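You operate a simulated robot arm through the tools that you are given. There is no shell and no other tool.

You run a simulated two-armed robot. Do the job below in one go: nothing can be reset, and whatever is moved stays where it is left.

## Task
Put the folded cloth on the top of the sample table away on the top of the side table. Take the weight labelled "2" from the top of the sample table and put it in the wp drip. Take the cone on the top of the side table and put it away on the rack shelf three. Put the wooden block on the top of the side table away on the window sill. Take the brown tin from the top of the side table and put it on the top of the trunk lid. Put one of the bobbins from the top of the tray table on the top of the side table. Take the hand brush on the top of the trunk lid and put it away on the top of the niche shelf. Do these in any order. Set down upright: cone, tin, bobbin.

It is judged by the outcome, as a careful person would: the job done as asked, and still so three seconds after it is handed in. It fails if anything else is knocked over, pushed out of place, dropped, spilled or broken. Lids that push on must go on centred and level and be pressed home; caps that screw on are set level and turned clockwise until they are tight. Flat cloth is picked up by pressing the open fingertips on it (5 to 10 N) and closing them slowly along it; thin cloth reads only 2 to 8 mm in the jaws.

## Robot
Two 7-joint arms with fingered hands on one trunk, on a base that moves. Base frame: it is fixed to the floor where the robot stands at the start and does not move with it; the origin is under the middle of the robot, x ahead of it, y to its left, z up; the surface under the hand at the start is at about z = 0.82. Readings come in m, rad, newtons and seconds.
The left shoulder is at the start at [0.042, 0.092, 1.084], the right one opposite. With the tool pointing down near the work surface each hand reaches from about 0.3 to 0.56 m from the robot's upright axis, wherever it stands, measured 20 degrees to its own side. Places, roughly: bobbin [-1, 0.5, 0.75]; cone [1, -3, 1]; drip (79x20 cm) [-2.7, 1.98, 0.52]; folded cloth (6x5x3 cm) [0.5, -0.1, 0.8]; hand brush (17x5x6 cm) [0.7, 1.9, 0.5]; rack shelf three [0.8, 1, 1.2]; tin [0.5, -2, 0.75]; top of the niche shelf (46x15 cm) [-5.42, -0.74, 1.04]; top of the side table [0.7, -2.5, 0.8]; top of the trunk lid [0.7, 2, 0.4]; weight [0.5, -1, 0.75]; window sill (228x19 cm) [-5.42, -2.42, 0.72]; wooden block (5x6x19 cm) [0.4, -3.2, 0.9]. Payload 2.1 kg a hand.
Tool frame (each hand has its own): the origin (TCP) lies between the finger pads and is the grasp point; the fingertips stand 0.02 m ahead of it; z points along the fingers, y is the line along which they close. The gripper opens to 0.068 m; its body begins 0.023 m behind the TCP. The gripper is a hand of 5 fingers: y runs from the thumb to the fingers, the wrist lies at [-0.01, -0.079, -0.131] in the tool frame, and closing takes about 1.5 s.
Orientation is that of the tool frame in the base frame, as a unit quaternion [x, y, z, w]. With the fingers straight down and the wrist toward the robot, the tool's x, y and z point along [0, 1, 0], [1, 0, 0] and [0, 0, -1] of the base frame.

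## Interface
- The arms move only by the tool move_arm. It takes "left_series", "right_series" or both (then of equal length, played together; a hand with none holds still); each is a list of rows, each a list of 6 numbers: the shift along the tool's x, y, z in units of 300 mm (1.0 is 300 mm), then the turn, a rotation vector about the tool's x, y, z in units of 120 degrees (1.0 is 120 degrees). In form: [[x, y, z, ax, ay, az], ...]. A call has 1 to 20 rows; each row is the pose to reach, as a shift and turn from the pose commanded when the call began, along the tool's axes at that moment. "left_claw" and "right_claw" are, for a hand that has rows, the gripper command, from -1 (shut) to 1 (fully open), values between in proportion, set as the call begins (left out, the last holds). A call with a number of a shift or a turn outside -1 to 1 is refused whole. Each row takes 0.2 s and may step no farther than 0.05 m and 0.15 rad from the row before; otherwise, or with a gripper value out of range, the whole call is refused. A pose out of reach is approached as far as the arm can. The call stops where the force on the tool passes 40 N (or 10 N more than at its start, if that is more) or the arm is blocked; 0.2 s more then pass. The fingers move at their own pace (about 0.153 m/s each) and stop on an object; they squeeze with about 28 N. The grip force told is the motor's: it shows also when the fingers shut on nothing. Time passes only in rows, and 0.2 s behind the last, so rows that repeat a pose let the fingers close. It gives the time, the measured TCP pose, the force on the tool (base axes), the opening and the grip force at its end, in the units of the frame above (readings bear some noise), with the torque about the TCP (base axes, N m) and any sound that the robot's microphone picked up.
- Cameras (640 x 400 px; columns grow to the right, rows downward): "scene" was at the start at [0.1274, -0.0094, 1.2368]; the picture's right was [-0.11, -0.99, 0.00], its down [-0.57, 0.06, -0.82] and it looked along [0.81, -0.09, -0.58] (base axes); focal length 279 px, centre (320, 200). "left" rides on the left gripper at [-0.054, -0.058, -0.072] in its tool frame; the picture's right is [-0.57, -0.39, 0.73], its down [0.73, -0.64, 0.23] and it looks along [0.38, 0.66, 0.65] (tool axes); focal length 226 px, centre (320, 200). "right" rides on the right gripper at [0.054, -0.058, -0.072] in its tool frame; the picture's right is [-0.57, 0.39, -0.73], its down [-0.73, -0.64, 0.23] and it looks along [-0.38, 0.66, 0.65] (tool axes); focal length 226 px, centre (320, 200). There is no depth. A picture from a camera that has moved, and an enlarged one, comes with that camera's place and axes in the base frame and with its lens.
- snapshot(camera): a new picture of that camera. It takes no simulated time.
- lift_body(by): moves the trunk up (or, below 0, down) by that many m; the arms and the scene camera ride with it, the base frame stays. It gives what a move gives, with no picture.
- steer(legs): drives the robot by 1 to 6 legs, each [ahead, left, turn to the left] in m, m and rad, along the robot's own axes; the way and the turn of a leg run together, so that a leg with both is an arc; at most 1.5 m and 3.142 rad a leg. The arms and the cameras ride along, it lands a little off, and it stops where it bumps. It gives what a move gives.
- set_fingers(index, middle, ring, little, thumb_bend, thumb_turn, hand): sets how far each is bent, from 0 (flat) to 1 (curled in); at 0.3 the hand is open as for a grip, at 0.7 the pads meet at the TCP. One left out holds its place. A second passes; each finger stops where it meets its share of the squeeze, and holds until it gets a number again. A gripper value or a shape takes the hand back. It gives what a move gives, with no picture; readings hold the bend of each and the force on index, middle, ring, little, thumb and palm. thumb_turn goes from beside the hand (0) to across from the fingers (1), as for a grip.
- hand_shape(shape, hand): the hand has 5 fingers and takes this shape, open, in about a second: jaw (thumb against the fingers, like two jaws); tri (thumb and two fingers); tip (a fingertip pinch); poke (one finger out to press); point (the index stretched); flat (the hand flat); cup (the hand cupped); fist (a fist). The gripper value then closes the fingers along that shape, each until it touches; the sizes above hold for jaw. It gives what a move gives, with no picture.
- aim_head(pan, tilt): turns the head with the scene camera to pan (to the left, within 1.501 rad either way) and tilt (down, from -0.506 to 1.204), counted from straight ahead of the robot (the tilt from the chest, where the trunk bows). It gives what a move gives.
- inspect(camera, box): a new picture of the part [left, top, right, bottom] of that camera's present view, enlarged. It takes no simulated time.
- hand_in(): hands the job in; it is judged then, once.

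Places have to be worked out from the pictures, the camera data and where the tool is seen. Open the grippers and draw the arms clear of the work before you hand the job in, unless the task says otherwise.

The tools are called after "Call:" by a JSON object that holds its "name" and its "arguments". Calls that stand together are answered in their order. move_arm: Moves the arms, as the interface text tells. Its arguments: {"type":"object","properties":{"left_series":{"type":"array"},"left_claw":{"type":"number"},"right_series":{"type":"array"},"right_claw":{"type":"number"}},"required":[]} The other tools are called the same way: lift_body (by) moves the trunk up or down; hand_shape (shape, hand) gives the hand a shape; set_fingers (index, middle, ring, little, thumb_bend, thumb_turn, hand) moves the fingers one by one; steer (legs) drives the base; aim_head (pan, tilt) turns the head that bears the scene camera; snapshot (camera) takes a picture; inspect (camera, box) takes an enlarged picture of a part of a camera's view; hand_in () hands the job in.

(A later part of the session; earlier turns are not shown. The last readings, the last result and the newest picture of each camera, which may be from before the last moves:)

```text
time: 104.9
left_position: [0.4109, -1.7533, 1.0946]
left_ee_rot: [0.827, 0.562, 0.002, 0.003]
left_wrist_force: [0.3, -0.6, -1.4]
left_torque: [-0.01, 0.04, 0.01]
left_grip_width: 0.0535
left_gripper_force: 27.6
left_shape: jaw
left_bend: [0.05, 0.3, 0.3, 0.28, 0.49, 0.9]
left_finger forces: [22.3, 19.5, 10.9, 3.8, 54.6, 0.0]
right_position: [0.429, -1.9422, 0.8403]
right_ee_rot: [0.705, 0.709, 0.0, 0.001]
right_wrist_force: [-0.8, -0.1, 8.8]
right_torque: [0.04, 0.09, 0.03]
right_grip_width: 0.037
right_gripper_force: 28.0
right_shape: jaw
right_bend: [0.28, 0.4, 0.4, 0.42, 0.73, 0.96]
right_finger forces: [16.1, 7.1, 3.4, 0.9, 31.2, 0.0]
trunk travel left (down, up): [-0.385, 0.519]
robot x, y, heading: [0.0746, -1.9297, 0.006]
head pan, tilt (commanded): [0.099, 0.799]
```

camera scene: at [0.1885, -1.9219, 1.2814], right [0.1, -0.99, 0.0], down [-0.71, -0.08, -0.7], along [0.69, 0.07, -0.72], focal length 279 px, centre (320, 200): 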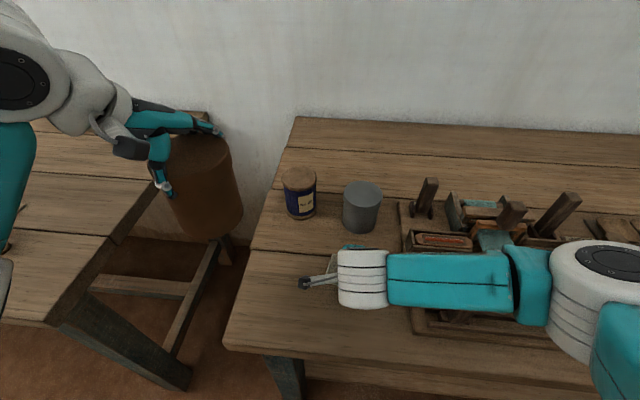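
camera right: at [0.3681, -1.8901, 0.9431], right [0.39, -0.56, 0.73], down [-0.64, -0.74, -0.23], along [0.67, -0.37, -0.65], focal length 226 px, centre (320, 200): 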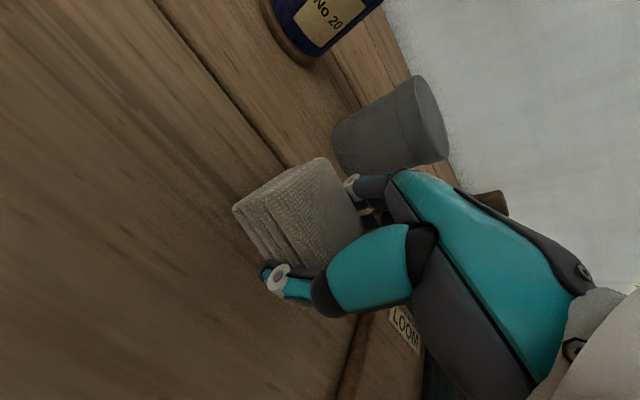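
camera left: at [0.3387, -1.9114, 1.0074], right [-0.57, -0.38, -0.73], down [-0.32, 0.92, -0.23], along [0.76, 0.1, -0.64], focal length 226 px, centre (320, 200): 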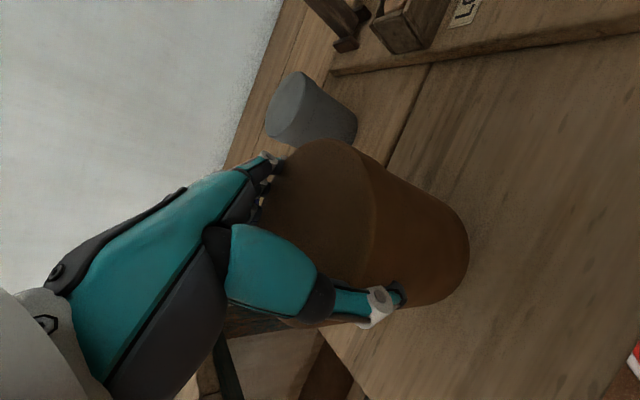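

Light contact at z 0.840 (9 N). I open the right hand.

Call:
{"name": "move_arm", "arguments": {"right_series": [[0, 0, 0, 0, 0, 0], [0, 0, 0, 0, 0, 0], [0, 0, 0, 0, 0, 0], [0, 0, 0, 0, 0, 0], [0, 0, 0, 0, 0, 0], [0, 0, 0, 0, 0, 0]], "right_claw": 1}}

Call:
{"name": "inspect", "arguments": {"camera": "right", "box": [140, 130, 460, 330]}}

```text
time: 105.9
left_position: [0.4109, -1.7514, 1.0945]
left_ee_rot: [0.827, 0.562, 0.002, 0.003]
left_wrist_force: [-0.5, 0.0, -1.5]
left_torque: [0.02, 0.04, 0.02]
left_grip_width: 0.0539
left_gripper_force: 27.8
left_shape: jaw
left_bend: [0.05, 0.3, 0.3, 0.28, 0.49, 0.9]
left_finger forces: [22.5, 19.5, 10.9, 3.7, 54.6, 0.1]
right_position: [0.43, -1.9412, 0.8406]
right_ee_rot: [0.706, 0.709, 0.002, 0.0]
right_wrist_force: [0.3, 0.5, 0.5]
right_torque: [0.01, -0.03, 0.04]
right_grip_width: 0.0675
right_gripper_force: 0.1
right_shape: jaw
right_bend: [0.3, 0.3, 0.3, 0.3, 0.3, 0.98]
right_finger forces: [0.3, 0.0, 0.1, 0.0, 0.0, 0.0]
trunk travel left (down, up): [-0.385, 0.519]
robot x, y, heading: [0.0753, -1.934, 0.002]
head pan, tilt (commanded): [0.099, 0.799]
stopped in row 4 (right hand): the force on the tool passed its limit at 41 N (the readings are from after the stop); the commanded pose is now the measured one
```

```text
2.00 times, centred on (300, 230) of right
camera zoom: at [0.3714, -1.8879, 0.9128], right [0.39, -0.57, 0.73], down [-0.64, -0.74, -0.23], along [0.67, -0.37, -0.64], focal length 452 px, centre (360, 140)
```

zoom: 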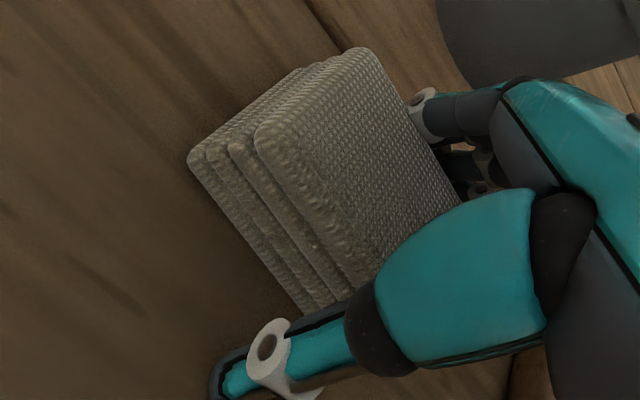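

Released; the cloth lies on the table. I raise the right hand straight up and check.

Call:
{"name": "move_arm", "arguments": {"right_series": [[0, 0, -0.03, 0, 0, 0], [0, 0, -0.1, 0, 0, 0], [0, 0, -0.22, 0, 0, 0], [0, 0, -0.36, 0, 0, 0], [0, 0, -0.5, 0, 0, 0], [0, 0, -0.65, 0, 0, 0], [0, 0, -0.8, 0, 0, 0], [-0.15, 0, -0.8, 0, 0, 0], [-0.3, 0, -0.8, 0, 0, 0], [-0.45, 0, -0.8, 0, 0, 0]]}}

Call:
{"name": "snapshot", "arguments": {"camera": "scene"}}

Call:
{"name": "snapshot", "arguments": {"camera": "left"}}

```text
time: 108.1
left_position: [0.4107, -1.7517, 1.0934]
left_ee_rot: [0.827, 0.562, 0.001, 0.002]
left_wrist_force: [0.3, 0.3, -1.6]
left_torque: [-0.03, 0.04, 0.01]
left_grip_width: 0.0536
left_gripper_force: 27.9
left_shape: jaw
left_bend: [0.05, 0.3, 0.3, 0.28, 0.49, 0.9]
left_finger forces: [22.3, 19.4, 10.9, 3.8, 54.5, 0.1]
right_position: [0.4287, -2.0762, 1.0809]
right_ee_rot: [0.704, 0.71, 0.001, 0.0]
right_wrist_force: [0.2, 0.7, -0.7]
right_torque: [0.01, -0.01, -0.02]
right_grip_width: 0.0677
right_gripper_force: 0.1
right_shape: jaw
right_bend: [0.3, 0.3, 0.3, 0.3, 0.3, 0.98]
right_finger forces: [0.0, 0.1, 0.0, 0.0, 0.0, 0.0]
trunk travel left (down, up): [-0.385, 0.519]
robot x, y, heading: [0.0746, -1.9315, 0.002]
head pan, tilt (commanded): [0.099, 0.799]
```

```text
taken
camera scene: at [0.1885, -1.9219, 1.2814], right [0.11, -0.99, 0.0], down [-0.71, -0.08, -0.7], along [0.69, 0.07, -0.72], focal length 279 px, centre (320, 200)
```

scene: 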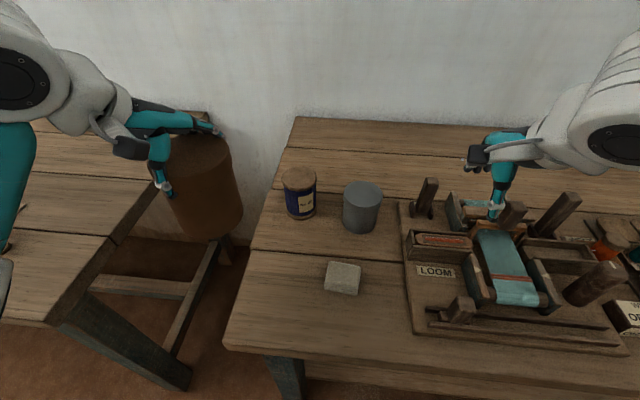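

```text
taken
camera left: at [0.3362, -1.7821, 1.1655], right [-0.56, -0.39, -0.73], down [-0.32, 0.92, -0.23], along [0.76, 0.1, -0.64], focal length 226 px, centre (320, 200)
```

left: 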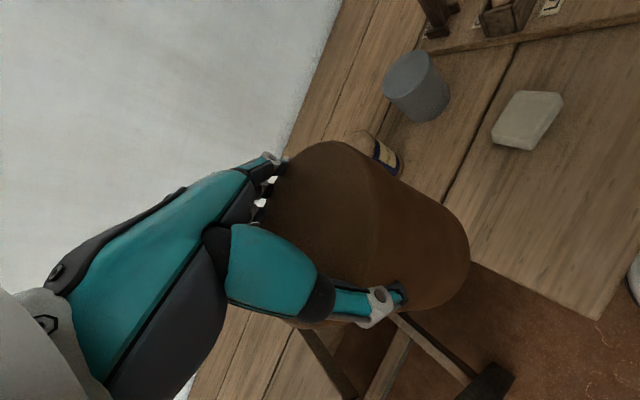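

Cloth, bobbin and tins are all fine. Next the cone at the table's far right: I back off and strafe right to look at that end.

Call:
{"name": "steer", "arguments": {"legs": [[-0.3, 0, 0], [0, -0.85, 0]]}}

Call:
{"name": "aim_head", "arguments": {"pan": -0.1, "tilt": 0.5}}

Call:
{"name": "snapshot", "arguments": {"camera": "scene"}}

```text
time: 114.3
left_position: [0.1184, -2.6239, 1.0942]
left_ee_rot: [0.827, 0.563, 0.002, 0.003]
left_wrist_force: [0.7, 0.1, -0.7]
left_torque: [-0.01, -0.02, 0.04]
left_grip_width: 0.0538
left_gripper_force: 28.2
left_shape: jaw
left_bend: [0.05, 0.3, 0.3, 0.28, 0.49, 0.9]
left_finger forces: [22.3, 19.4, 10.9, 3.7, 54.4, 0.0]
right_position: [0.1372, -2.9475, 1.0801]
right_ee_rot: [0.705, 0.709, 0.002, 0.001]
right_wrist_force: [0.0, -0.3, -0.1]
right_torque: [0.04, 0.04, 0.02]
right_grip_width: 0.0676
right_gripper_force: 0.0
right_shape: jaw
right_bend: [0.3, 0.3, 0.3, 0.3, 0.3, 0.98]
right_finger forces: [0.1, 0.1, 0.0, 0.0, 0.0, 0.1]
trunk travel left (down, up): [-0.385, 0.519]
robot x, y, heading: [-0.2163, -2.805, 0.005]
head pan, tilt (commanded): [0.099, 0.799]
```

```text
time: 115.1
left_position: [0.1174, -2.6223, 1.0952]
left_ee_rot: [0.827, 0.562, 0.001, 0.003]
left_wrist_force: [-0.4, -0.1, -0.1]
left_torque: [0.01, -0.02, 0.01]
left_grip_width: 0.0537
left_gripper_force: 27.7
left_shape: jaw
left_bend: [0.05, 0.3, 0.3, 0.28, 0.49, 0.9]
left_finger forces: [22.2, 19.6, 10.9, 3.7, 54.4, 0.0]
right_position: [0.1374, -2.9464, 1.0802]
right_ee_rot: [0.705, 0.709, 0.002, 0.0]
right_wrist_force: [-0.2, -0.4, 0.2]
right_torque: [0.02, -0.03, 0.0]
right_grip_width: 0.0672
right_gripper_force: 0.0
right_shape: jaw
right_bend: [0.3, 0.3, 0.3, 0.3, 0.3, 0.98]
right_finger forces: [0.1, 0.1, 0.1, 0.0, 0.1, 0.0]
trunk travel left (down, up): [-0.385, 0.519]
robot x, y, heading: [-0.2191, -2.8046, 0.006]
head pan, tilt (commanded): [-0.099, 0.499]
```

```text
taken
camera scene: at [-0.0939, -2.8105, 1.3073], right [-0.09, -1.0, 0.0], down [-0.48, 0.04, -0.88], along [0.87, -0.08, -0.48], focal length 279 px, centre (320, 200)
```

scene: 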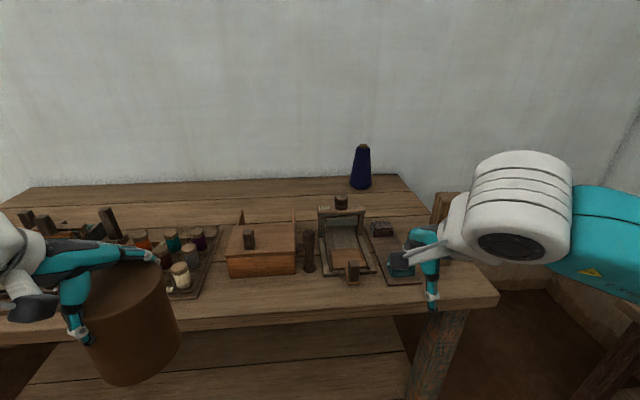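

The blue cone stands at the back-right corner near (0.90,-3.07), too deep to reach from the front. I look whether I can stand at the table's right end.

Call:
{"name": "aim_head", "arguments": {"pan": -1.0, "tilt": 0.6}}

Call:
{"name": "snapshot", "arguments": {"camera": "scene"}}

Call:
{"name": "snapshot", "arguments": {"camera": "right"}}

```text
time: 116.3
left_position: [0.1174, -2.6227, 1.0948]
left_ee_rot: [0.827, 0.563, 0.001, 0.003]
left_wrist_force: [-0.3, 0.7, -0.7]
left_torque: [0.01, 0.03, 0.0]
left_grip_width: 0.0535
left_gripper_force: 27.8
left_shape: jaw
left_bend: [0.05, 0.3, 0.3, 0.28, 0.49, 0.9]
left_finger forces: [22.3, 19.5, 11.0, 3.8, 54.4, 0.0]
right_position: [0.1362, -2.9467, 1.0809]
right_ee_rot: [0.705, 0.709, 0.001, 0.001]
right_wrist_force: [-0.7, -0.5, -0.1]
right_torque: [-0.05, 0.0, -0.01]
right_grip_width: 0.0679
right_gripper_force: 0.1
right_shape: jaw
right_bend: [0.3, 0.3, 0.3, 0.3, 0.3, 0.98]
right_finger forces: [0.0, 0.0, 0.1, 0.0, 0.0, 0.1]
trunk travel left (down, up): [-0.385, 0.519]
robot x, y, heading: [-0.216, -2.8043, 0.006]
head pan, tilt (commanded): [-1.0, 0.6]
```

```text
taken
camera scene: at [-0.1361, -2.8762, 1.2983], right [-0.84, -0.55, 0.0], down [-0.31, 0.47, -0.83], along [0.45, -0.69, -0.56], focal length 279 px, centre (320, 200)
```

scene: 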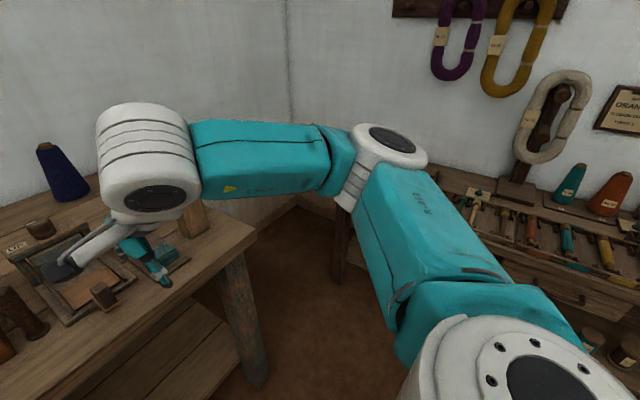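

```text
taken
camera right: at [0.0782, -2.894, 1.1535], right [0.39, -0.56, 0.73], down [-0.63, -0.74, -0.23], along [0.67, -0.37, -0.64], focal length 226 px, centre (320, 200)
```

right: 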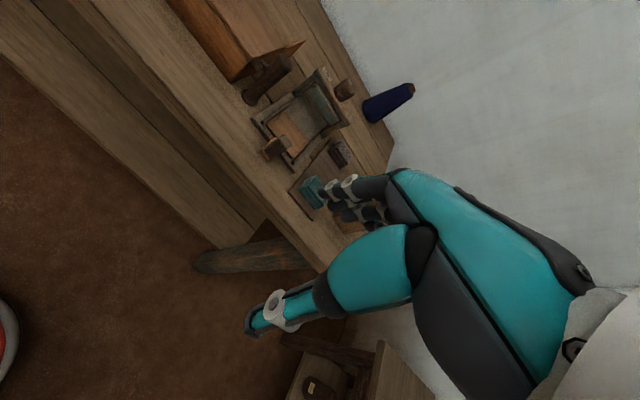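

The alcove beyond the table's right end is free (bench front at y≈-3.85, table end at y≈-3.26; my base radius ≈0.2 m). I raise the trunk, turn to face +y and back down the aisle.

Call:
{"name": "lift_body", "arguments": {"by": 0.12}}

Call:
{"name": "steer", "arguments": {"legs": [[-0.05, 0, 0], [0, 0, 1.565], [-0.72, 0, 0]]}}

Call:
{"name": "aim_head", "arguments": {"pan": -1.2, "tilt": 0.8}}

Call:
{"name": "snapshot", "arguments": {"camera": "scene"}}

```text
time: 117.8
left_position: [0.1171, -2.6234, 1.2145]
left_ee_rot: [0.827, 0.563, 0.001, 0.002]
left_wrist_force: [-0.9, 0.9, -0.6]
left_torque: [0.02, 0.01, 0.0]
left_grip_width: 0.0533
left_gripper_force: 27.9
left_shape: jaw
left_bend: [0.05, 0.3, 0.3, 0.29, 0.49, 0.9]
left_finger forces: [22.2, 19.3, 10.8, 3.7, 54.0, 0.1]
right_position: [0.1378, -2.9475, 1.1996]
right_ee_rot: [0.705, 0.709, 0.002, 0.001]
right_wrist_force: [-0.1, -0.3, 0.2]
right_torque: [0.03, 0.05, -0.01]
right_grip_width: 0.0681
right_gripper_force: 0.0
right_shape: jaw
right_bend: [0.3, 0.3, 0.3, 0.3, 0.3, 0.98]
right_finger forces: [0.1, 0.1, 0.0, 0.0, 0.0, 0.0]
trunk travel left (down, up): [-0.505, 0.399]
robot x, y, heading: [-0.2167, -2.7988, 0.008]
head pan, tilt (commanded): [-1.0, 0.6]
```

```text
time: 126.1
left_position: [-0.4464, -3.1899, 1.215]
left_ee_rot: [0.196, 0.981, 0.003, 0.001]
left_wrist_force: [0.1, 0.9, -1.3]
left_torque: [-0.04, 0.0, 0.03]
left_grip_width: 0.0536
left_gripper_force: 27.8
left_shape: jaw
left_bend: [0.06, 0.3, 0.3, 0.29, 0.49, 0.9]
left_finger forces: [21.9, 18.9, 10.6, 3.4, 52.5, 0.1]
right_position: [-0.1226, -3.1779, 1.2001]
right_ee_rot: [0.005, 1.0, 0.003, -0.002]
right_wrist_force: [0.1, -0.5, 0.3]
right_torque: [0.0, -0.01, -0.04]
right_grip_width: 0.0681
right_gripper_force: 0.1
right_shape: jaw
right_bend: [0.3, 0.3, 0.3, 0.3, 0.3, 0.98]
right_finger forces: [0.0, 0.0, 0.1, 0.0, 0.1, 0.1]
trunk travel left (down, up): [-0.505, 0.399]
robot x, y, heading: [-0.2727, -3.5249, 1.56]
head pan, tilt (commanded): [-1.0, 0.6]
```

```text
time: 126.8
left_position: [-0.4468, -3.1901, 1.2148]
left_ee_rot: [0.197, 0.98, 0.003, 0.0]
left_wrist_force: [-0.9, -0.4, -0.8]
left_torque: [-0.04, 0.02, 0.0]
left_grip_width: 0.0538
left_gripper_force: 28.1
left_shape: jaw
left_bend: [0.06, 0.3, 0.3, 0.29, 0.49, 0.9]
left_finger forces: [22.0, 18.9, 10.7, 3.4, 52.6, 0.1]
right_position: [-0.1223, -3.1775, 1.1996]
right_ee_rot: [0.005, 1.0, 0.002, -0.002]
right_wrist_force: [-0.3, 0.5, -1.1]
right_torque: [-0.02, -0.04, 0.02]
right_grip_width: 0.0678
right_gripper_force: 0.1
right_shape: jaw
right_bend: [0.3, 0.3, 0.3, 0.3, 0.3, 0.98]
right_finger forces: [0.1, 0.0, 0.0, 0.0, 0.0, 0.0]
trunk travel left (down, up): [-0.505, 0.399]
robot x, y, heading: [-0.2736, -3.5286, 1.561]
head pan, tilt (commanded): [-1.201, 0.799]
```

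```text
taken
camera scene: at [-0.1977, -3.4792, 1.4021], right [0.35, -0.94, 0.0], down [-0.67, -0.25, -0.7], along [0.65, 0.25, -0.72], focal length 279 px, centre (320, 200)
```

scene: 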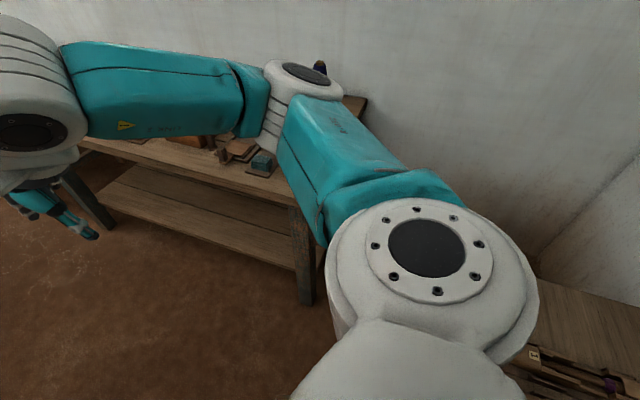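

I pre-extend the right arm forward, hand yawed slightly inward, so its elbow stands less far out before I slip into the alcove.

Call:
{"name": "move_arm", "arguments": {"right_series": [[-0.02, 0.12, 0, 0, 0, -0.03], [-0.04, 0.24, 0, 0, 0, -0.06], [-0.06, 0.36, 0, 0, 0, -0.09], [-0.08, 0.48, 0, 0, 0, -0.12]]}}

Call:
{"name": "snapshot", "arguments": {"camera": "scene"}}

```text
time: 127.8
left_position: [-0.446, -3.1911, 1.2147]
left_ee_rot: [0.197, 0.98, 0.003, 0.0]
left_wrist_force: [-0.8, -0.4, -1.0]
left_torque: [0.01, 0.01, -0.01]
left_grip_width: 0.0536
left_gripper_force: 28.1
left_shape: jaw
left_bend: [0.06, 0.3, 0.3, 0.29, 0.49, 0.9]
left_finger forces: [22.0, 18.8, 10.6, 3.4, 52.4, 0.0]
right_position: [-0.0985, -3.0443, 1.2026]
right_ee_rot: [-0.111, 0.994, 0.003, 0.0]
right_wrist_force: [-0.4, 0.9, -0.1]
right_torque: [0.01, 0.02, -0.01]
right_grip_width: 0.0679
right_gripper_force: 0.1
right_shape: jaw
right_bend: [0.3, 0.3, 0.3, 0.3, 0.3, 0.98]
right_finger forces: [0.0, 0.1, 0.0, 0.1, 0.0, 0.0]
right hand out of reach, approached as far as the arm can: row 4
trunk travel left (down, up): [-0.505, 0.399]
robot x, y, heading: [-0.2746, -3.5304, 1.561]
head pan, tilt (commanded): [-1.201, 0.799]
```

```text
taken
camera scene: at [-0.1976, -3.4795, 1.402], right [0.35, -0.94, 0.0], down [-0.67, -0.25, -0.7], along [0.65, 0.25, -0.72], focal length 279 px, centre (320, 200)
```

scene: 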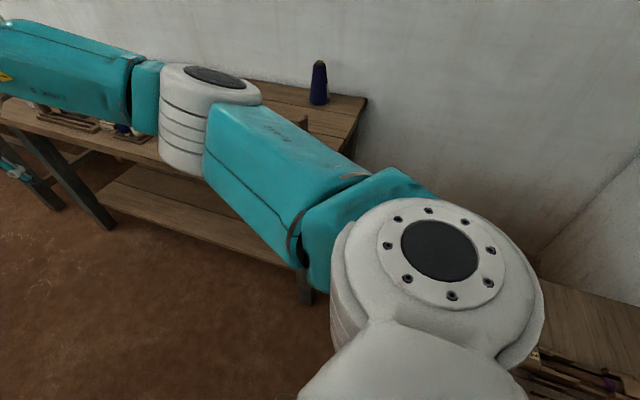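

Elbow is now closer in. I strafe right into the alcove in two steps, watching for drift.

Call:
{"name": "steer", "arguments": {"legs": [[0.015, -0.5, 0.005]]}}

Call:
{"name": "snapshot", "arguments": {"camera": "scene"}}

```text
time: 130.7
left_position: [0.0564, -3.1817, 1.2152]
left_ee_rot: [0.199, 0.98, 0.003, 0.001]
left_wrist_force: [0.5, -0.7, -0.2]
left_torque: [-0.02, 0.0, 0.0]
left_grip_width: 0.054
left_gripper_force: 28.1
left_shape: jaw
left_bend: [0.06, 0.3, 0.3, 0.29, 0.49, 0.9]
left_finger forces: [22.2, 18.8, 10.6, 3.4, 52.4, 0.0]
right_position: [0.4055, -3.0381, 1.2025]
right_ee_rot: [-0.107, 0.994, 0.001, -0.001]
right_wrist_force: [1.0, 0.0, -0.3]
right_torque: [-0.04, -0.01, 0.01]
right_grip_width: 0.0677
right_gripper_force: 0.0
right_shape: jaw
right_bend: [0.3, 0.3, 0.3, 0.3, 0.3, 0.98]
right_finger forces: [0.1, 0.1, 0.1, 0.1, 0.1, 0.1]
trunk travel left (down, up): [-0.505, 0.399]
robot x, y, heading: [0.2261, -3.5189, 1.552]
head pan, tilt (commanded): [-1.201, 0.799]
```

```text
taken
camera scene: at [0.3027, -3.4717, 1.402], right [0.34, -0.94, 0.0], down [-0.67, -0.25, -0.7], along [0.65, 0.24, -0.72], focal length 279 px, centre (320, 200)
```

scene: 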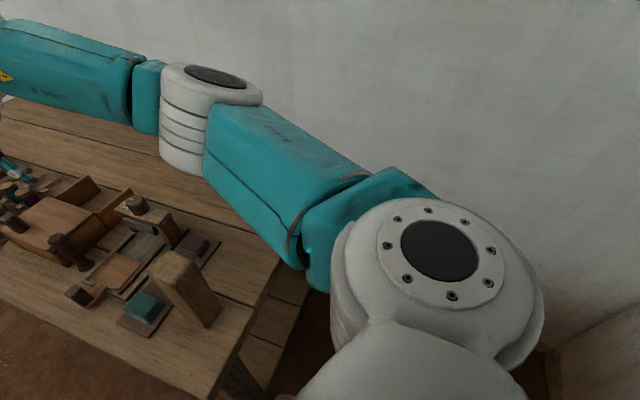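

Halfway in; everything is clear. I continue 0.36 m and then look along the right arm at the wall.

Call:
{"name": "steer", "arguments": {"legs": [[0.01, -0.36, 0.015]]}}

Call:
{"name": "aim_head", "arguments": {"pan": -0.6, "tilt": 0.7}}

Call:
{"name": "snapshot", "arguments": {"camera": "scene"}}

Call:
{"name": "snapshot", "arguments": {"camera": "right"}}

```text
time: 133.0
left_position: [0.4082, -3.1773, 1.2147]
left_ee_rot: [0.195, 0.981, 0.003, 0.0]
left_wrist_force: [-0.6, 0.2, -0.8]
left_torque: [0.01, 0.0, -0.03]
left_grip_width: 0.0536
left_gripper_force: 27.7
left_shape: jaw
left_bend: [0.06, 0.3, 0.3, 0.29, 0.49, 0.9]
left_finger forces: [22.2, 18.8, 10.6, 3.3, 52.4, 0.0]
right_position: [0.7556, -3.0302, 1.202]
right_ee_rot: [-0.111, 0.994, 0.001, 0.0]
right_wrist_force: [-0.2, -0.9, -0.4]
right_torque: [0.0, -0.01, 0.0]
right_grip_width: 0.0678
right_gripper_force: 0.1
right_shape: jaw
right_bend: [0.3, 0.3, 0.3, 0.3, 0.3, 0.98]
right_finger forces: [0.0, 0.0, 0.1, 0.0, 0.1, 0.0]
trunk travel left (down, up): [-0.505, 0.399]
robot x, y, heading: [0.5808, -3.5139, 1.563]
head pan, tilt (commanded): [-1.201, 0.799]
```

```text
time: 134.0
left_position: [0.4083, -3.1762, 1.2147]
left_ee_rot: [0.195, 0.981, 0.003, 0.0]
left_wrist_force: [0.0, 0.1, -0.4]
left_torque: [-0.01, 0.01, -0.01]
left_grip_width: 0.0536
left_gripper_force: 28.2
left_shape: jaw
left_bend: [0.06, 0.3, 0.3, 0.29, 0.49, 0.9]
left_finger forces: [22.1, 18.8, 10.7, 3.4, 52.5, 0.0]
right_position: [0.7547, -3.0296, 1.2017]
right_ee_rot: [-0.11, 0.994, 0.002, -0.001]
right_wrist_force: [-1.1, 0.5, 0.5]
right_torque: [0.01, 0.02, -0.01]
right_grip_width: 0.068
right_gripper_force: 0.1
right_shape: jaw
right_bend: [0.3, 0.3, 0.3, 0.3, 0.3, 0.98]
right_finger forces: [0.0, 0.0, 0.0, 0.1, 0.1, 0.1]
trunk travel left (down, up): [-0.505, 0.399]
robot x, y, heading: [0.5808, -3.5145, 1.558]
head pan, tilt (commanded): [-0.6, 0.7]
```

```text
taken
camera scene: at [0.6306, -3.4242, 1.4103], right [0.82, -0.57, 0.0], down [-0.37, -0.53, -0.76], along [0.44, 0.63, -0.64], focal length 279 px, centre (320, 200)
```

scene: 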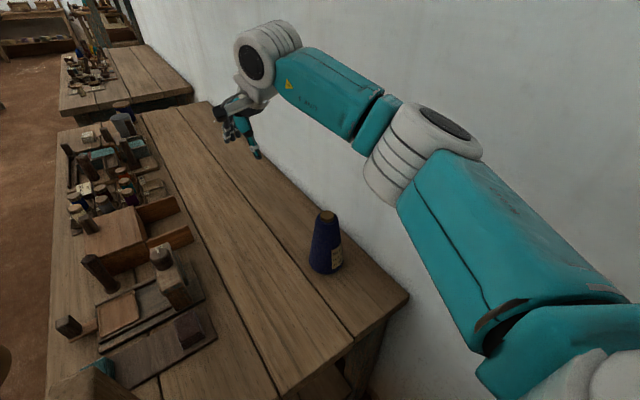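

```text
taken
camera right: at [0.7151, -3.1006, 1.275], right [0.47, 0.5, 0.73], down [0.86, -0.46, -0.23], along [0.22, 0.73, -0.64], focal length 226 px, centre (320, 200)
```

right: 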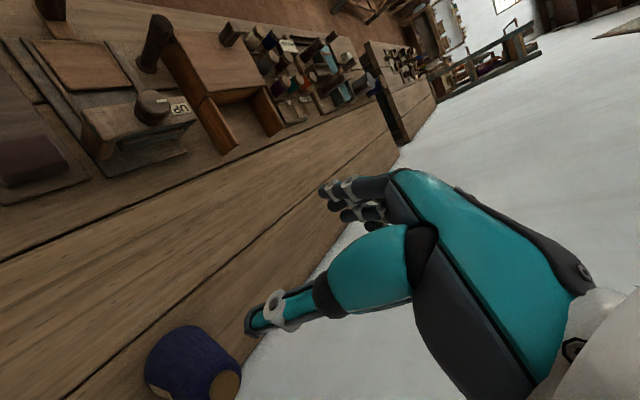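

The cone's top is at about (0.905,-3.062,0.985). I shift 5 cm further right and 1.5 cm ahead to bring it within the right arm's reach.

Call:
{"name": "steer", "arguments": {"legs": [[0.015, -0.05, 0.01]]}}

Call:
{"name": "snapshot", "arguments": {"camera": "scene"}}

```text
time: 134.9
left_position: [0.4548, -3.163, 1.2145]
left_ee_rot: [0.19, 0.982, 0.003, 0.001]
left_wrist_force: [0.0, 0.0, -0.7]
left_torque: [-0.01, 0.03, 0.02]
left_grip_width: 0.054
left_gripper_force: 28.0
left_shape: jaw
left_bend: [0.06, 0.3, 0.3, 0.29, 0.49, 0.9]
left_finger forces: [22.1, 18.7, 10.6, 3.3, 52.4, 0.0]
right_position: [0.8003, -3.0128, 1.202]
right_ee_rot: [-0.116, 0.993, 0.002, -0.001]
right_wrist_force: [0.5, -0.3, 0.6]
right_torque: [0.02, 0.0, 0.01]
right_grip_width: 0.0677
right_gripper_force: 0.0
right_shape: jaw
right_bend: [0.3, 0.3, 0.3, 0.3, 0.3, 0.98]
right_finger forces: [0.1, 0.0, 0.0, 0.1, 0.1, 0.0]
trunk travel left (down, up): [-0.505, 0.399]
robot x, y, heading: [0.6305, -3.4986, 1.568]
head pan, tilt (commanded): [-0.6, 0.7]
```

```text
taken
camera scene: at [0.6799, -3.4085, 1.4102], right [0.83, -0.56, 0.0], down [-0.36, -0.53, -0.76], along [0.43, 0.63, -0.64], focal length 279 px, centre (320, 200)
```

scene: 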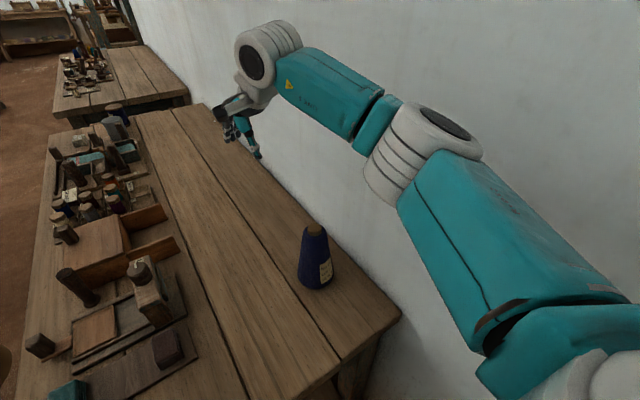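

No bump. I raise the left hand 6 cm in compensation and lower the trunk 8 cm so the right arm reaches the cone more easily.

Call:
{"name": "move_arm", "arguments": {"left_series": [[0, 0, -0.1, 0, 0, 0], [0, 0, -0.2, 0, 0, 0]]}}

Call:
{"name": "lift_body", "arguments": {"by": -0.08}}

```text
time: 135.6
left_position: [0.4535, -3.1634, 1.2738]
left_ee_rot: [0.19, 0.982, 0.003, 0.0]
left_wrist_force: [-0.3, 0.1, -1.2]
left_torque: [0.03, -0.01, 0.0]
left_grip_width: 0.0536
left_gripper_force: 27.9
left_shape: jaw
left_bend: [0.06, 0.3, 0.3, 0.29, 0.49, 0.9]
left_finger forces: [21.9, 18.6, 10.5, 3.3, 51.6, 0.1]
right_position: [0.7995, -3.0138, 1.2022]
right_ee_rot: [-0.115, 0.993, 0.002, 0.0]
right_wrist_force: [1.0, -0.1, 0.0]
right_torque: [-0.03, 0.0, -0.02]
right_grip_width: 0.0678
right_gripper_force: 0.0
right_shape: jaw
right_bend: [0.3, 0.3, 0.3, 0.3, 0.3, 0.98]
right_finger forces: [0.0, 0.1, 0.0, 0.0, 0.0, 0.1]
trunk travel left (down, up): [-0.505, 0.399]
robot x, y, heading: [0.6338, -3.4961, 1.57]
head pan, tilt (commanded): [-0.6, 0.7]
```

```text
time: 136.7
left_position: [0.4532, -3.1652, 1.1948]
left_ee_rot: [0.189, 0.982, 0.002, 0.0]
left_wrist_force: [0.1, 0.3, -1.7]
left_torque: [0.03, 0.0, 0.0]
left_grip_width: 0.0539
left_gripper_force: 28.1
left_shape: jaw
left_bend: [0.06, 0.3, 0.3, 0.29, 0.49, 0.9]
left_finger forces: [21.9, 18.3, 10.4, 3.3, 51.3, 0.1]
right_position: [0.7996, -3.0146, 1.1224]
right_ee_rot: [-0.116, 0.993, 0.003, -0.002]
right_wrist_force: [-0.6, -0.4, 0.3]
right_torque: [0.02, -0.03, -0.03]
right_grip_width: 0.0677
right_gripper_force: 0.1
right_shape: jaw
right_bend: [0.3, 0.3, 0.3, 0.3, 0.3, 0.98]
right_finger forces: [0.0, 0.0, 0.0, 0.1, 0.0, 0.0]
trunk travel left (down, up): [-0.425, 0.479]
robot x, y, heading: [0.6311, -3.4958, 1.569]
head pan, tilt (commanded): [-0.6, 0.7]
```

Now I move the right hand over the cone at z≈1.07, turning the hand a bit outward.

Call:
{"name": "move_arm", "arguments": {"right_series": [[-0.078, -0.056, 0, 0, 0, 0.048], [-0.155, -0.112, 0.05, 0, 0, 0.095], [-0.233, -0.168, 0.11, 0, 0, 0.143], [-0.31, -0.224, 0.173, 0, 0, 0.19]]}}

Call:
{"name": "snapshot", "arguments": {"camera": "scene"}}

Call:
{"name": "snapshot", "arguments": {"camera": "right"}}

```text
time: 137.7
left_position: [0.4538, -3.1645, 1.1952]
left_ee_rot: [0.19, 0.982, 0.002, 0.001]
left_wrist_force: [1.1, 0.2, -1.3]
left_torque: [-0.01, 0.01, 0.01]
left_grip_width: 0.0537
left_gripper_force: 28.2
left_shape: jaw
left_bend: [0.06, 0.3, 0.3, 0.29, 0.49, 0.9]
left_finger forces: [21.8, 18.4, 10.4, 3.4, 51.4, 0.0]
right_position: [0.9058, -3.0599, 1.0681]
right_ee_rot: [0.084, 0.996, 0.002, -0.001]
right_wrist_force: [-0.4, -0.1, -0.3]
right_torque: [0.0, -0.01, 0.02]
right_grip_width: 0.0678
right_gripper_force: 0.1
right_shape: jaw
right_bend: [0.3, 0.3, 0.3, 0.3, 0.3, 0.98]
right_finger forces: [0.1, 0.1, 0.1, 0.0, 0.1, 0.1]
trunk travel left (down, up): [-0.425, 0.479]
robot x, y, heading: [0.6301, -3.4996, 1.571]
head pan, tilt (commanded): [-0.6, 0.7]
```

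```text
taken
camera scene: at [0.6792, -3.4019, 1.3299], right [0.83, -0.56, 0.0], down [-0.36, -0.53, -0.76], along [0.43, 0.63, -0.64], focal length 279 px, centre (320, 200)
```

scene: 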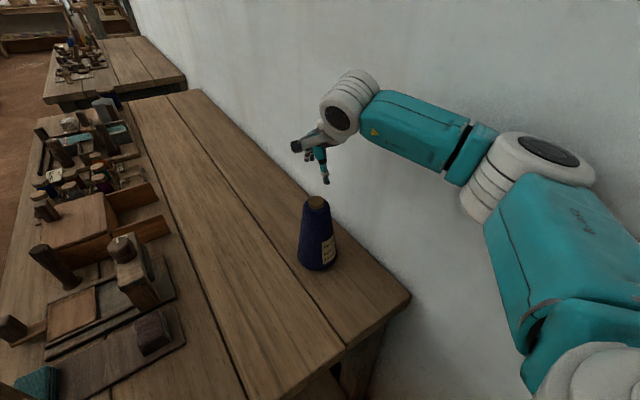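

```text
taken
camera right: at [0.8434, -3.1087, 1.1406], right [0.62, 0.28, 0.73], down [0.62, -0.75, -0.23], along [0.48, 0.59, -0.64], focal length 226 px, centre (320, 200)
```

right: 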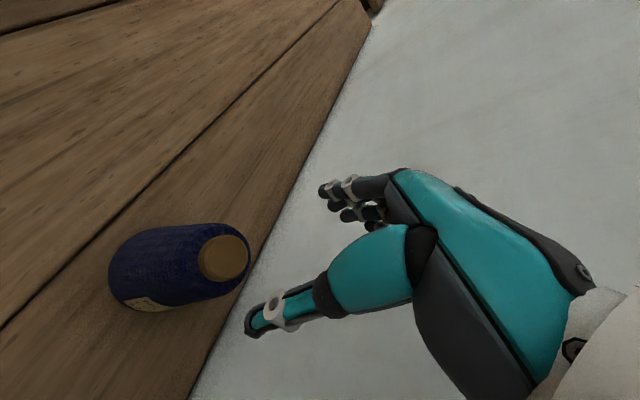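

The cone's tip is at (0.901,-3.066,0.985). I correct 8 mm and descend over it so the palm stops just above the tip.

Call:
{"name": "move_arm", "arguments": {"right_series": [[0.013, -0.022, 0.08, 0, 0, 0], [0.013, -0.022, 0.16, 0, 0, 0], [0.013, -0.022, 0.24, 0, 0, 0], [0.013, -0.022, 0.29, 0, 0, 0], [0.013, -0.022, 0.33, 0, 0, 0]]}}

Call:
{"name": "snapshot", "arguments": {"camera": "right"}}

Call:
{"name": "inspect", "arguments": {"camera": "scene", "box": [220, 100, 420, 300]}}

```text
time: 138.9
left_position: [0.4534, -3.1648, 1.1948]
left_ee_rot: [0.19, 0.982, 0.002, 0.0]
left_wrist_force: [0.4, -0.9, -1.6]
left_torque: [-0.01, 0.02, 0.0]
left_grip_width: 0.0538
left_gripper_force: 28.0
left_shape: jaw
left_bend: [0.06, 0.3, 0.3, 0.29, 0.49, 0.9]
left_finger forces: [21.8, 18.3, 10.4, 3.2, 51.3, 0.1]
right_position: [0.8991, -3.0628, 0.9716]
right_ee_rot: [0.083, 0.997, 0.002, -0.001]
right_wrist_force: [0.1, -0.9, -0.1]
right_torque: [0.0, 0.0, -0.01]
right_grip_width: 0.0677
right_gripper_force: 0.0
right_shape: jaw
right_bend: [0.3, 0.3, 0.3, 0.3, 0.3, 0.98]
right_finger forces: [0.0, 0.0, 0.0, 0.0, 0.0, 0.0]
trunk travel left (down, up): [-0.425, 0.479]
robot x, y, heading: [0.63, -3.503, 1.576]
head pan, tilt (commanded): [-0.6, 0.7]
```

```text
taken
camera right: at [0.8369, -3.1127, 1.0434], right [0.62, 0.29, 0.73], down [0.62, -0.75, -0.23], along [0.48, 0.59, -0.65], focal length 226 px, centre (320, 200)
```

right: 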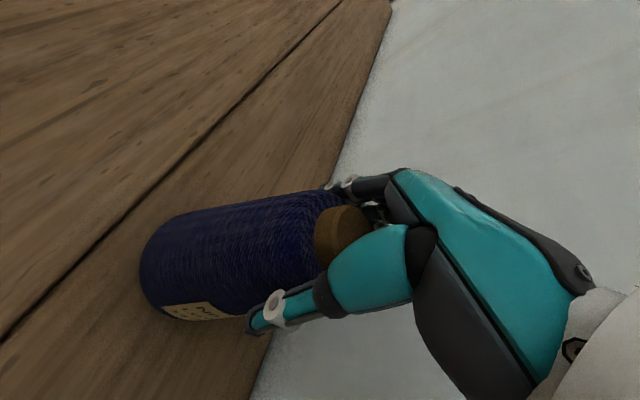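

```text
2.00 times, centred on (320, 200) of scene
camera zoom: at [0.6791, -3.4018, 1.3299], right [0.83, -0.56, 0.0], down [-0.36, -0.53, -0.76], along [0.43, 0.63, -0.64], focal length 557 px, centre (320, 200)
```

zoom: 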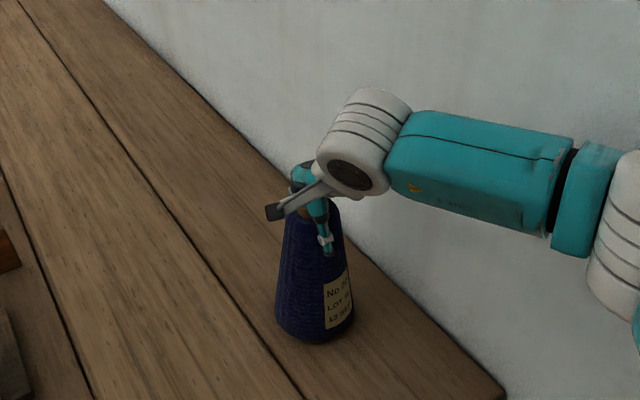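

The wooden tip sits near the palm and the thumb lies beside the yarn. I go 6 mm lower and close.

Call:
{"name": "move_arm", "arguments": {"right_series": [[0, 0, 0.01, 0, 0, 0], [0, 0, 0.02, 0, 0, 0], [0, 0, 0.02, 0, 0, 0]]}}

Call:
{"name": "move_arm", "arguments": {"right_series": [[0, 0, 0, 0, 0, 0], [0, 0, 0, 0, 0, 0], [0, 0, 0, 0, 0, 0], [0, 0, 0, 0, 0, 0], [0, 0, 0, 0, 0, 0], [0, 0, 0, 0, 0, 0], [0, 0, 0, 0, 0, 0], [0, 0, 0, 0, 0, 0], [0, 0, 0, 0, 0, 0]], "right_claw": -1}}

Call:
{"name": "snapshot", "arguments": {"camera": "right"}}

Call:
{"name": "inspect", "arguments": {"camera": "scene", "box": [220, 100, 420, 300]}}

```text
time: 139.7
left_position: [0.4542, -3.1646, 1.1951]
left_ee_rot: [0.19, 0.982, 0.002, 0.0]
left_wrist_force: [-0.4, 0.2, -1.7]
left_torque: [0.0, 0.01, -0.04]
left_grip_width: 0.0539
left_gripper_force: 28.2
left_shape: jaw
left_bend: [0.06, 0.3, 0.3, 0.29, 0.49, 0.9]
left_finger forces: [21.8, 18.4, 10.4, 3.3, 51.4, 0.1]
right_position: [0.9005, -3.0632, 0.9661]
right_ee_rot: [0.084, 0.997, 0.002, -0.001]
right_wrist_force: [-0.9, 0.1, 1.2]
right_torque: [0.0, 0.02, -0.01]
right_grip_width: 0.068
right_gripper_force: 0.1
right_shape: jaw
right_bend: [0.3, 0.3, 0.3, 0.3, 0.3, 0.98]
right_finger forces: [0.2, 0.0, 0.0, 0.1, 0.6, 0.0]
trunk travel left (down, up): [-0.425, 0.479]
robot x, y, heading: [0.6335, -3.4992, 1.573]
head pan, tilt (commanded): [-0.6, 0.7]
```

```text
time: 141.7
left_position: [0.4534, -3.165, 1.196]
left_ee_rot: [0.19, 0.982, 0.004, 0.001]
left_wrist_force: [0.5, -0.4, -1.2]
left_torque: [-0.05, 0.0, -0.01]
left_grip_width: 0.0538
left_gripper_force: 28.2
left_shape: jaw
left_bend: [0.06, 0.3, 0.3, 0.29, 0.49, 0.9]
left_finger forces: [21.8, 18.4, 10.3, 3.2, 51.3, 0.0]
right_position: [0.8987, -3.0635, 0.9655]
right_ee_rot: [0.084, 0.997, 0.002, -0.001]
right_wrist_force: [-1.7, -1.3, 4.8]
right_torque: [0.14, 0.01, 0.0]
right_grip_width: 0.0558
right_gripper_force: 27.6
right_shape: jaw
right_bend: [0.27, 0.35, 0.37, 0.41, 0.41, 0.97]
right_finger forces: [14.7, 8.0, 3.2, 0.1, 27.3, 0.0]
trunk travel left (down, up): [-0.425, 0.479]
robot x, y, heading: [0.6295, -3.5018, 1.574]
head pan, tilt (commanded): [-0.6, 0.7]
```

```text
taken
camera right: at [0.8369, -3.1136, 1.0379], right [0.62, 0.28, 0.73], down [0.62, -0.75, -0.23], along [0.48, 0.6, -0.64], focal length 226 px, centre (320, 200)
```

right: 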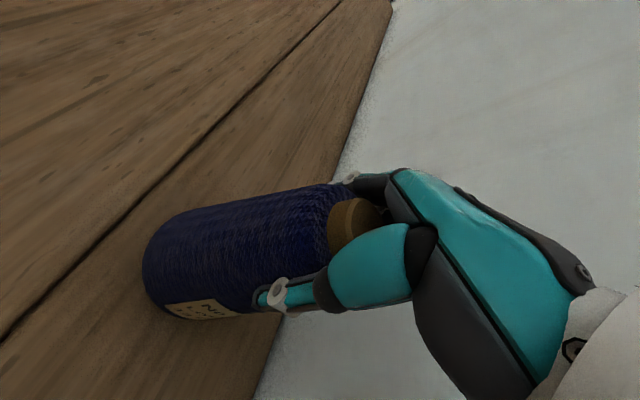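

```text
2.00 times, centred on (320, 200) of scene
camera zoom: at [0.6788, -3.4024, 1.33], right [0.83, -0.56, 0.0], down [-0.36, -0.53, -0.77], along [0.43, 0.63, -0.64], focal length 557 px, centre (320, 200)
```

zoom: 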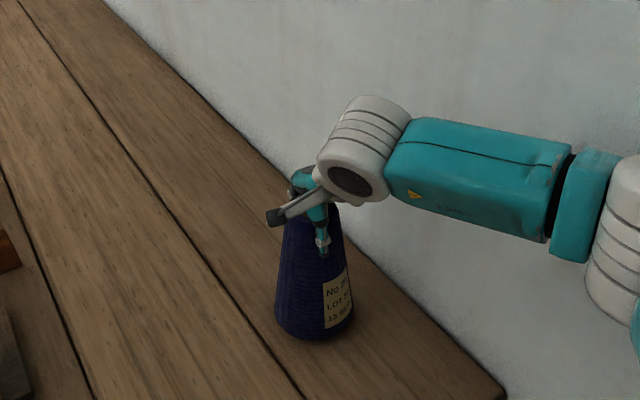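

The cone is gripped at 5.6 cm width. I test-lift it a few centimetres.

Call:
{"name": "move_arm", "arguments": {"right_series": [[0, 0, -0.02, 0, 0, 0], [0, 0, -0.05, 0, 0, 0], [0, 0, -0.1, 0, 0, 0], [0, 0, -0.15, 0, 0, 0]]}}

Call:
{"name": "snapshot", "arguments": {"camera": "right"}}

Call:
{"name": "inspect", "arguments": {"camera": "scene", "box": [220, 100, 420, 300]}}

```text
time: 142.7
left_position: [0.4545, -3.1643, 1.1955]
left_ee_rot: [0.19, 0.982, 0.003, 0.001]
left_wrist_force: [0.4, 0.9, -0.9]
left_torque: [0.0, 0.04, -0.04]
left_grip_width: 0.0539
left_gripper_force: 27.7
left_shape: jaw
left_bend: [0.06, 0.3, 0.3, 0.29, 0.49, 0.9]
left_finger forces: [21.9, 18.5, 10.3, 3.2, 51.3, 0.0]
right_position: [0.8996, -3.063, 1.0099]
right_ee_rot: [0.083, 0.997, 0.002, -0.001]
right_wrist_force: [0.3, -0.3, -2.3]
right_torque: [-0.04, 0.02, -0.02]
right_grip_width: 0.0558
right_gripper_force: 28.7
right_shape: jaw
right_bend: [0.27, 0.36, 0.37, 0.41, 0.42, 0.97]
right_finger forces: [14.4, 7.9, 3.2, 0.0, 25.7, 0.0]
trunk travel left (down, up): [-0.425, 0.479]
robot x, y, heading: [0.6302, -3.5005, 1.569]
head pan, tilt (commanded): [-0.6, 0.7]
```

```text
taken
camera right: at [0.8378, -3.113, 1.0825], right [0.62, 0.29, 0.73], down [0.62, -0.75, -0.23], along [0.48, 0.59, -0.64], focal length 226 px, centre (320, 200)
```

right: 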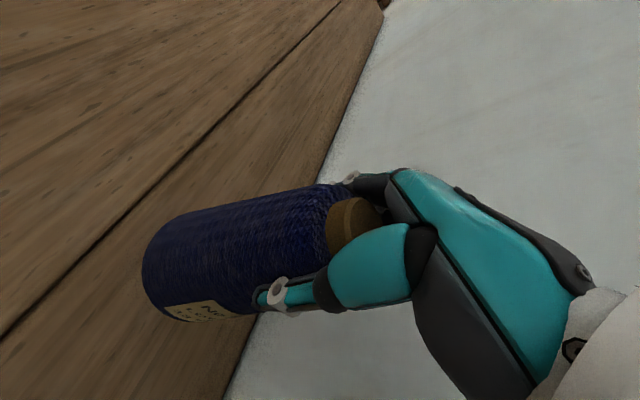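

```text
2.00 times, centred on (320, 200) of scene
camera zoom: at [0.6792, -3.4017, 1.3299], right [0.83, -0.56, 0.0], down [-0.36, -0.53, -0.76], along [0.43, 0.63, -0.64], focal length 557 px, centre (320, 200)
```

zoom: 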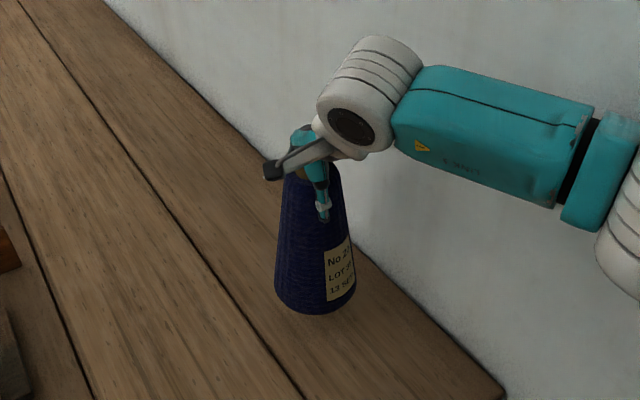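

The cone hangs upright. I raise the trunk 0.25 m so both loads clear everything, then strafe left out of the alcove.

Call:
{"name": "lift_body", "arguments": {"by": 0.25}}

Call:
{"name": "steer", "arguments": {"legs": [[-0.02, 0.45, 0], [0, 0.42, 0]]}}

Call:
{"name": "aim_head", "arguments": {"pan": 0.0, "tilt": 0.4}}

Call:
{"name": "snapshot", "arguments": {"camera": "scene"}}

```text
time: 145.3
left_position: [0.455, -3.1636, 1.445]
left_ee_rot: [0.19, 0.982, 0.003, 0.0]
left_wrist_force: [-0.1, -0.4, -1.1]
left_torque: [-0.04, -0.01, -0.01]
left_grip_width: 0.0538
left_gripper_force: 28.3
left_shape: jaw
left_bend: [0.06, 0.3, 0.3, 0.29, 0.49, 0.9]
left_finger forces: [21.7, 18.3, 10.3, 3.2, 51.2, 0.0]
right_position: [0.9007, -3.0644, 1.2591]
right_ee_rot: [0.082, 0.997, 0.001, -0.002]
right_wrist_force: [0.0, -0.7, -2.0]
right_torque: [0.0, -0.02, -0.03]
right_grip_width: 0.0559
right_gripper_force: 27.7
right_shape: jaw
right_bend: [0.27, 0.36, 0.37, 0.41, 0.42, 0.97]
right_finger forces: [14.4, 7.9, 3.2, 0.0, 25.6, 0.0]
trunk travel left (down, up): [-0.675, 0.229]
robot x, y, heading: [0.6346, -3.5003, 1.574]
head pan, tilt (commanded): [-0.6, 0.7]
```

```text
time: 150.2
left_position: [-0.4053, -3.1838, 1.4442]
left_ee_rot: [0.192, 0.981, 0.003, 0.0]
left_wrist_force: [0.1, -0.4, -2.3]
left_torque: [-0.01, 0.02, 0.0]
left_grip_width: 0.0538
left_gripper_force: 28.1
left_shape: jaw
left_bend: [0.06, 0.3, 0.3, 0.29, 0.49, 0.9]
left_finger forces: [21.7, 18.3, 10.3, 3.2, 51.2, 0.0]
right_position: [0.0432, -3.0848, 1.2596]
right_ee_rot: [0.085, 0.996, 0.001, -0.001]
right_wrist_force: [0.2, 0.3, -2.3]
right_torque: [0.01, -0.01, -0.01]
right_grip_width: 0.0558
right_gripper_force: 27.8
right_shape: jaw
right_bend: [0.27, 0.36, 0.37, 0.41, 0.42, 0.97]
right_finger forces: [14.5, 7.8, 3.2, 0.0, 25.7, 0.1]
trunk travel left (down, up): [-0.675, 0.229]
robot x, y, heading: [-0.2273, -3.5195, 1.567]
head pan, tilt (commanded): [-0.6, 0.7]
```

```text
time: 151.2
left_position: [-0.4041, -3.1839, 1.4451]
left_ee_rot: [0.191, 0.981, 0.003, 0.001]
left_wrist_force: [-0.3, -0.3, -2.3]
left_torque: [-0.04, 0.02, 0.03]
left_grip_width: 0.0534
left_gripper_force: 28.7
left_shape: jaw
left_bend: [0.06, 0.3, 0.3, 0.29, 0.49, 0.9]
left_finger forces: [21.7, 18.3, 10.6, 3.2, 51.0, 0.0]
right_position: [0.0427, -3.0855, 1.2607]
right_ee_rot: [0.086, 0.996, 0.002, -0.001]
right_wrist_force: [0.9, 0.2, -2.2]
right_torque: [-0.01, 0.02, -0.02]
right_grip_width: 0.0559
right_gripper_force: 28.0
right_shape: jaw
right_bend: [0.27, 0.36, 0.37, 0.41, 0.42, 0.97]
right_finger forces: [14.5, 7.8, 3.3, 0.0, 25.6, 0.0]
trunk travel left (down, up): [-0.675, 0.229]
robot x, y, heading: [-0.2284, -3.5182, 1.566]
head pan, tilt (commanded): [0.0, 0.4]
```

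```text
taken
camera scene: at [-0.2272, -3.4147, 1.6073], right [1.0, 0.0, 0.0], down [0.0, -0.39, -0.92], along [0.0, 0.92, -0.39], focal length 279 px, centre (320, 200)
```

scene: 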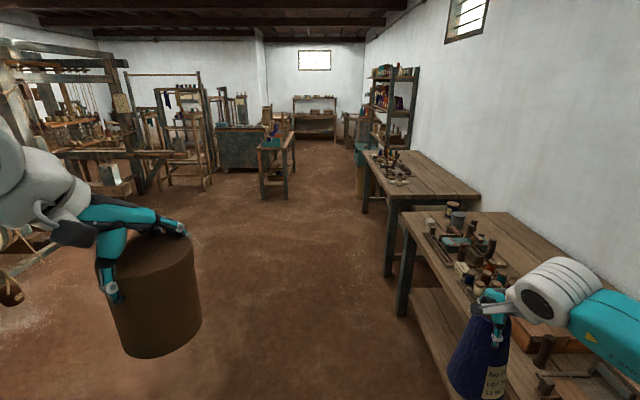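

Clear aisle ahead. I drive north in legs toward the rack, checking drift midway.

Call:
{"name": "steer", "arguments": {"legs": [[1.5, 0, 0], [1.5, 0, 0]]}}

Call:
{"name": "snapshot", "arguments": {"camera": "scene"}}

```text
time: 165.6
left_position: [-0.4214, -0.1945, 1.4447]
left_ee_rot: [0.184, 0.983, 0.003, 0.001]
left_wrist_force: [0.9, 0.9, -0.5]
left_torque: [-0.05, -0.04, -0.01]
left_grip_width: 0.0538
left_gripper_force: 27.9
left_shape: jaw
left_bend: [0.06, 0.3, 0.3, 0.29, 0.49, 0.9]
left_finger forces: [21.8, 18.2, 10.5, 3.1, 51.1, 0.1]
right_position: [0.0246, -0.0891, 1.2601]
right_ee_rot: [0.077, 0.997, 0.003, -0.002]
right_wrist_force: [0.4, -0.4, -2.2]
right_torque: [-0.01, -0.03, 0.01]
right_grip_width: 0.0557
right_gripper_force: 27.9
right_shape: jaw
right_bend: [0.27, 0.36, 0.37, 0.41, 0.42, 0.97]
right_finger forces: [14.3, 7.8, 3.3, 0.0, 25.5, 0.0]
trunk travel left (down, up): [-0.675, 0.229]
robot x, y, heading: [-0.2417, -0.5273, 1.585]
head pan, tilt (commanded): [0.0, 0.4]
```

```text
taken
camera scene: at [-0.2411, -0.4224, 1.6074], right [1.0, 0.01, 0.0], down [0.01, -0.39, -0.92], along [-0.01, 0.92, -0.39], focal length 279 px, centre (320, 200)
```

scene: 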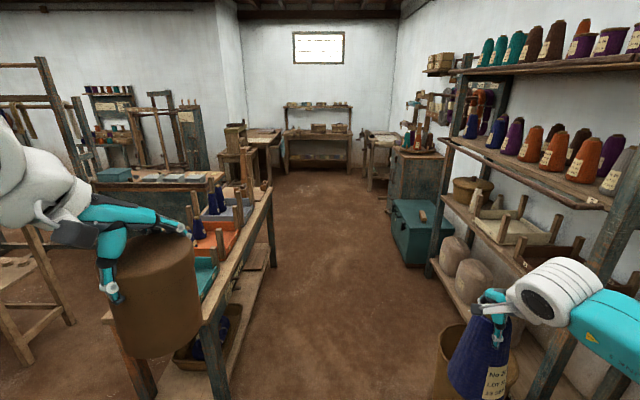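

I zoom in on the rack to identify shelf three and its free space.

Call:
{"name": "inspect", "arguments": {"camera": "scene", "box": [400, 20, 640, 320]}}

```text
1.33 times, centred on (520, 170) of scene
camera zoom: at [-0.2411, -0.4224, 1.6074], right [1.0, 0.01, 0.0], down [0.01, -0.39, -0.92], along [-0.01, 0.92, -0.39], focal length 372 px, centre (53, 240)
```

zoom: 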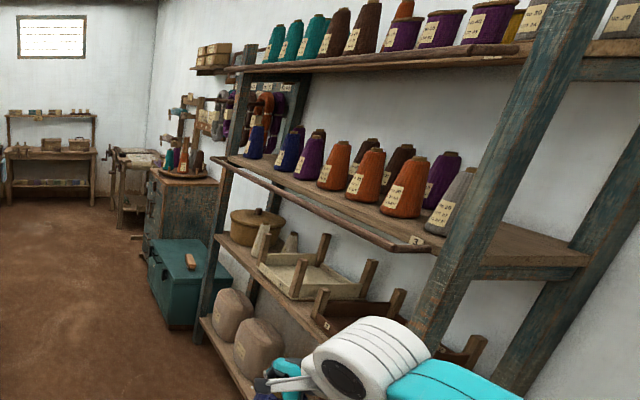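

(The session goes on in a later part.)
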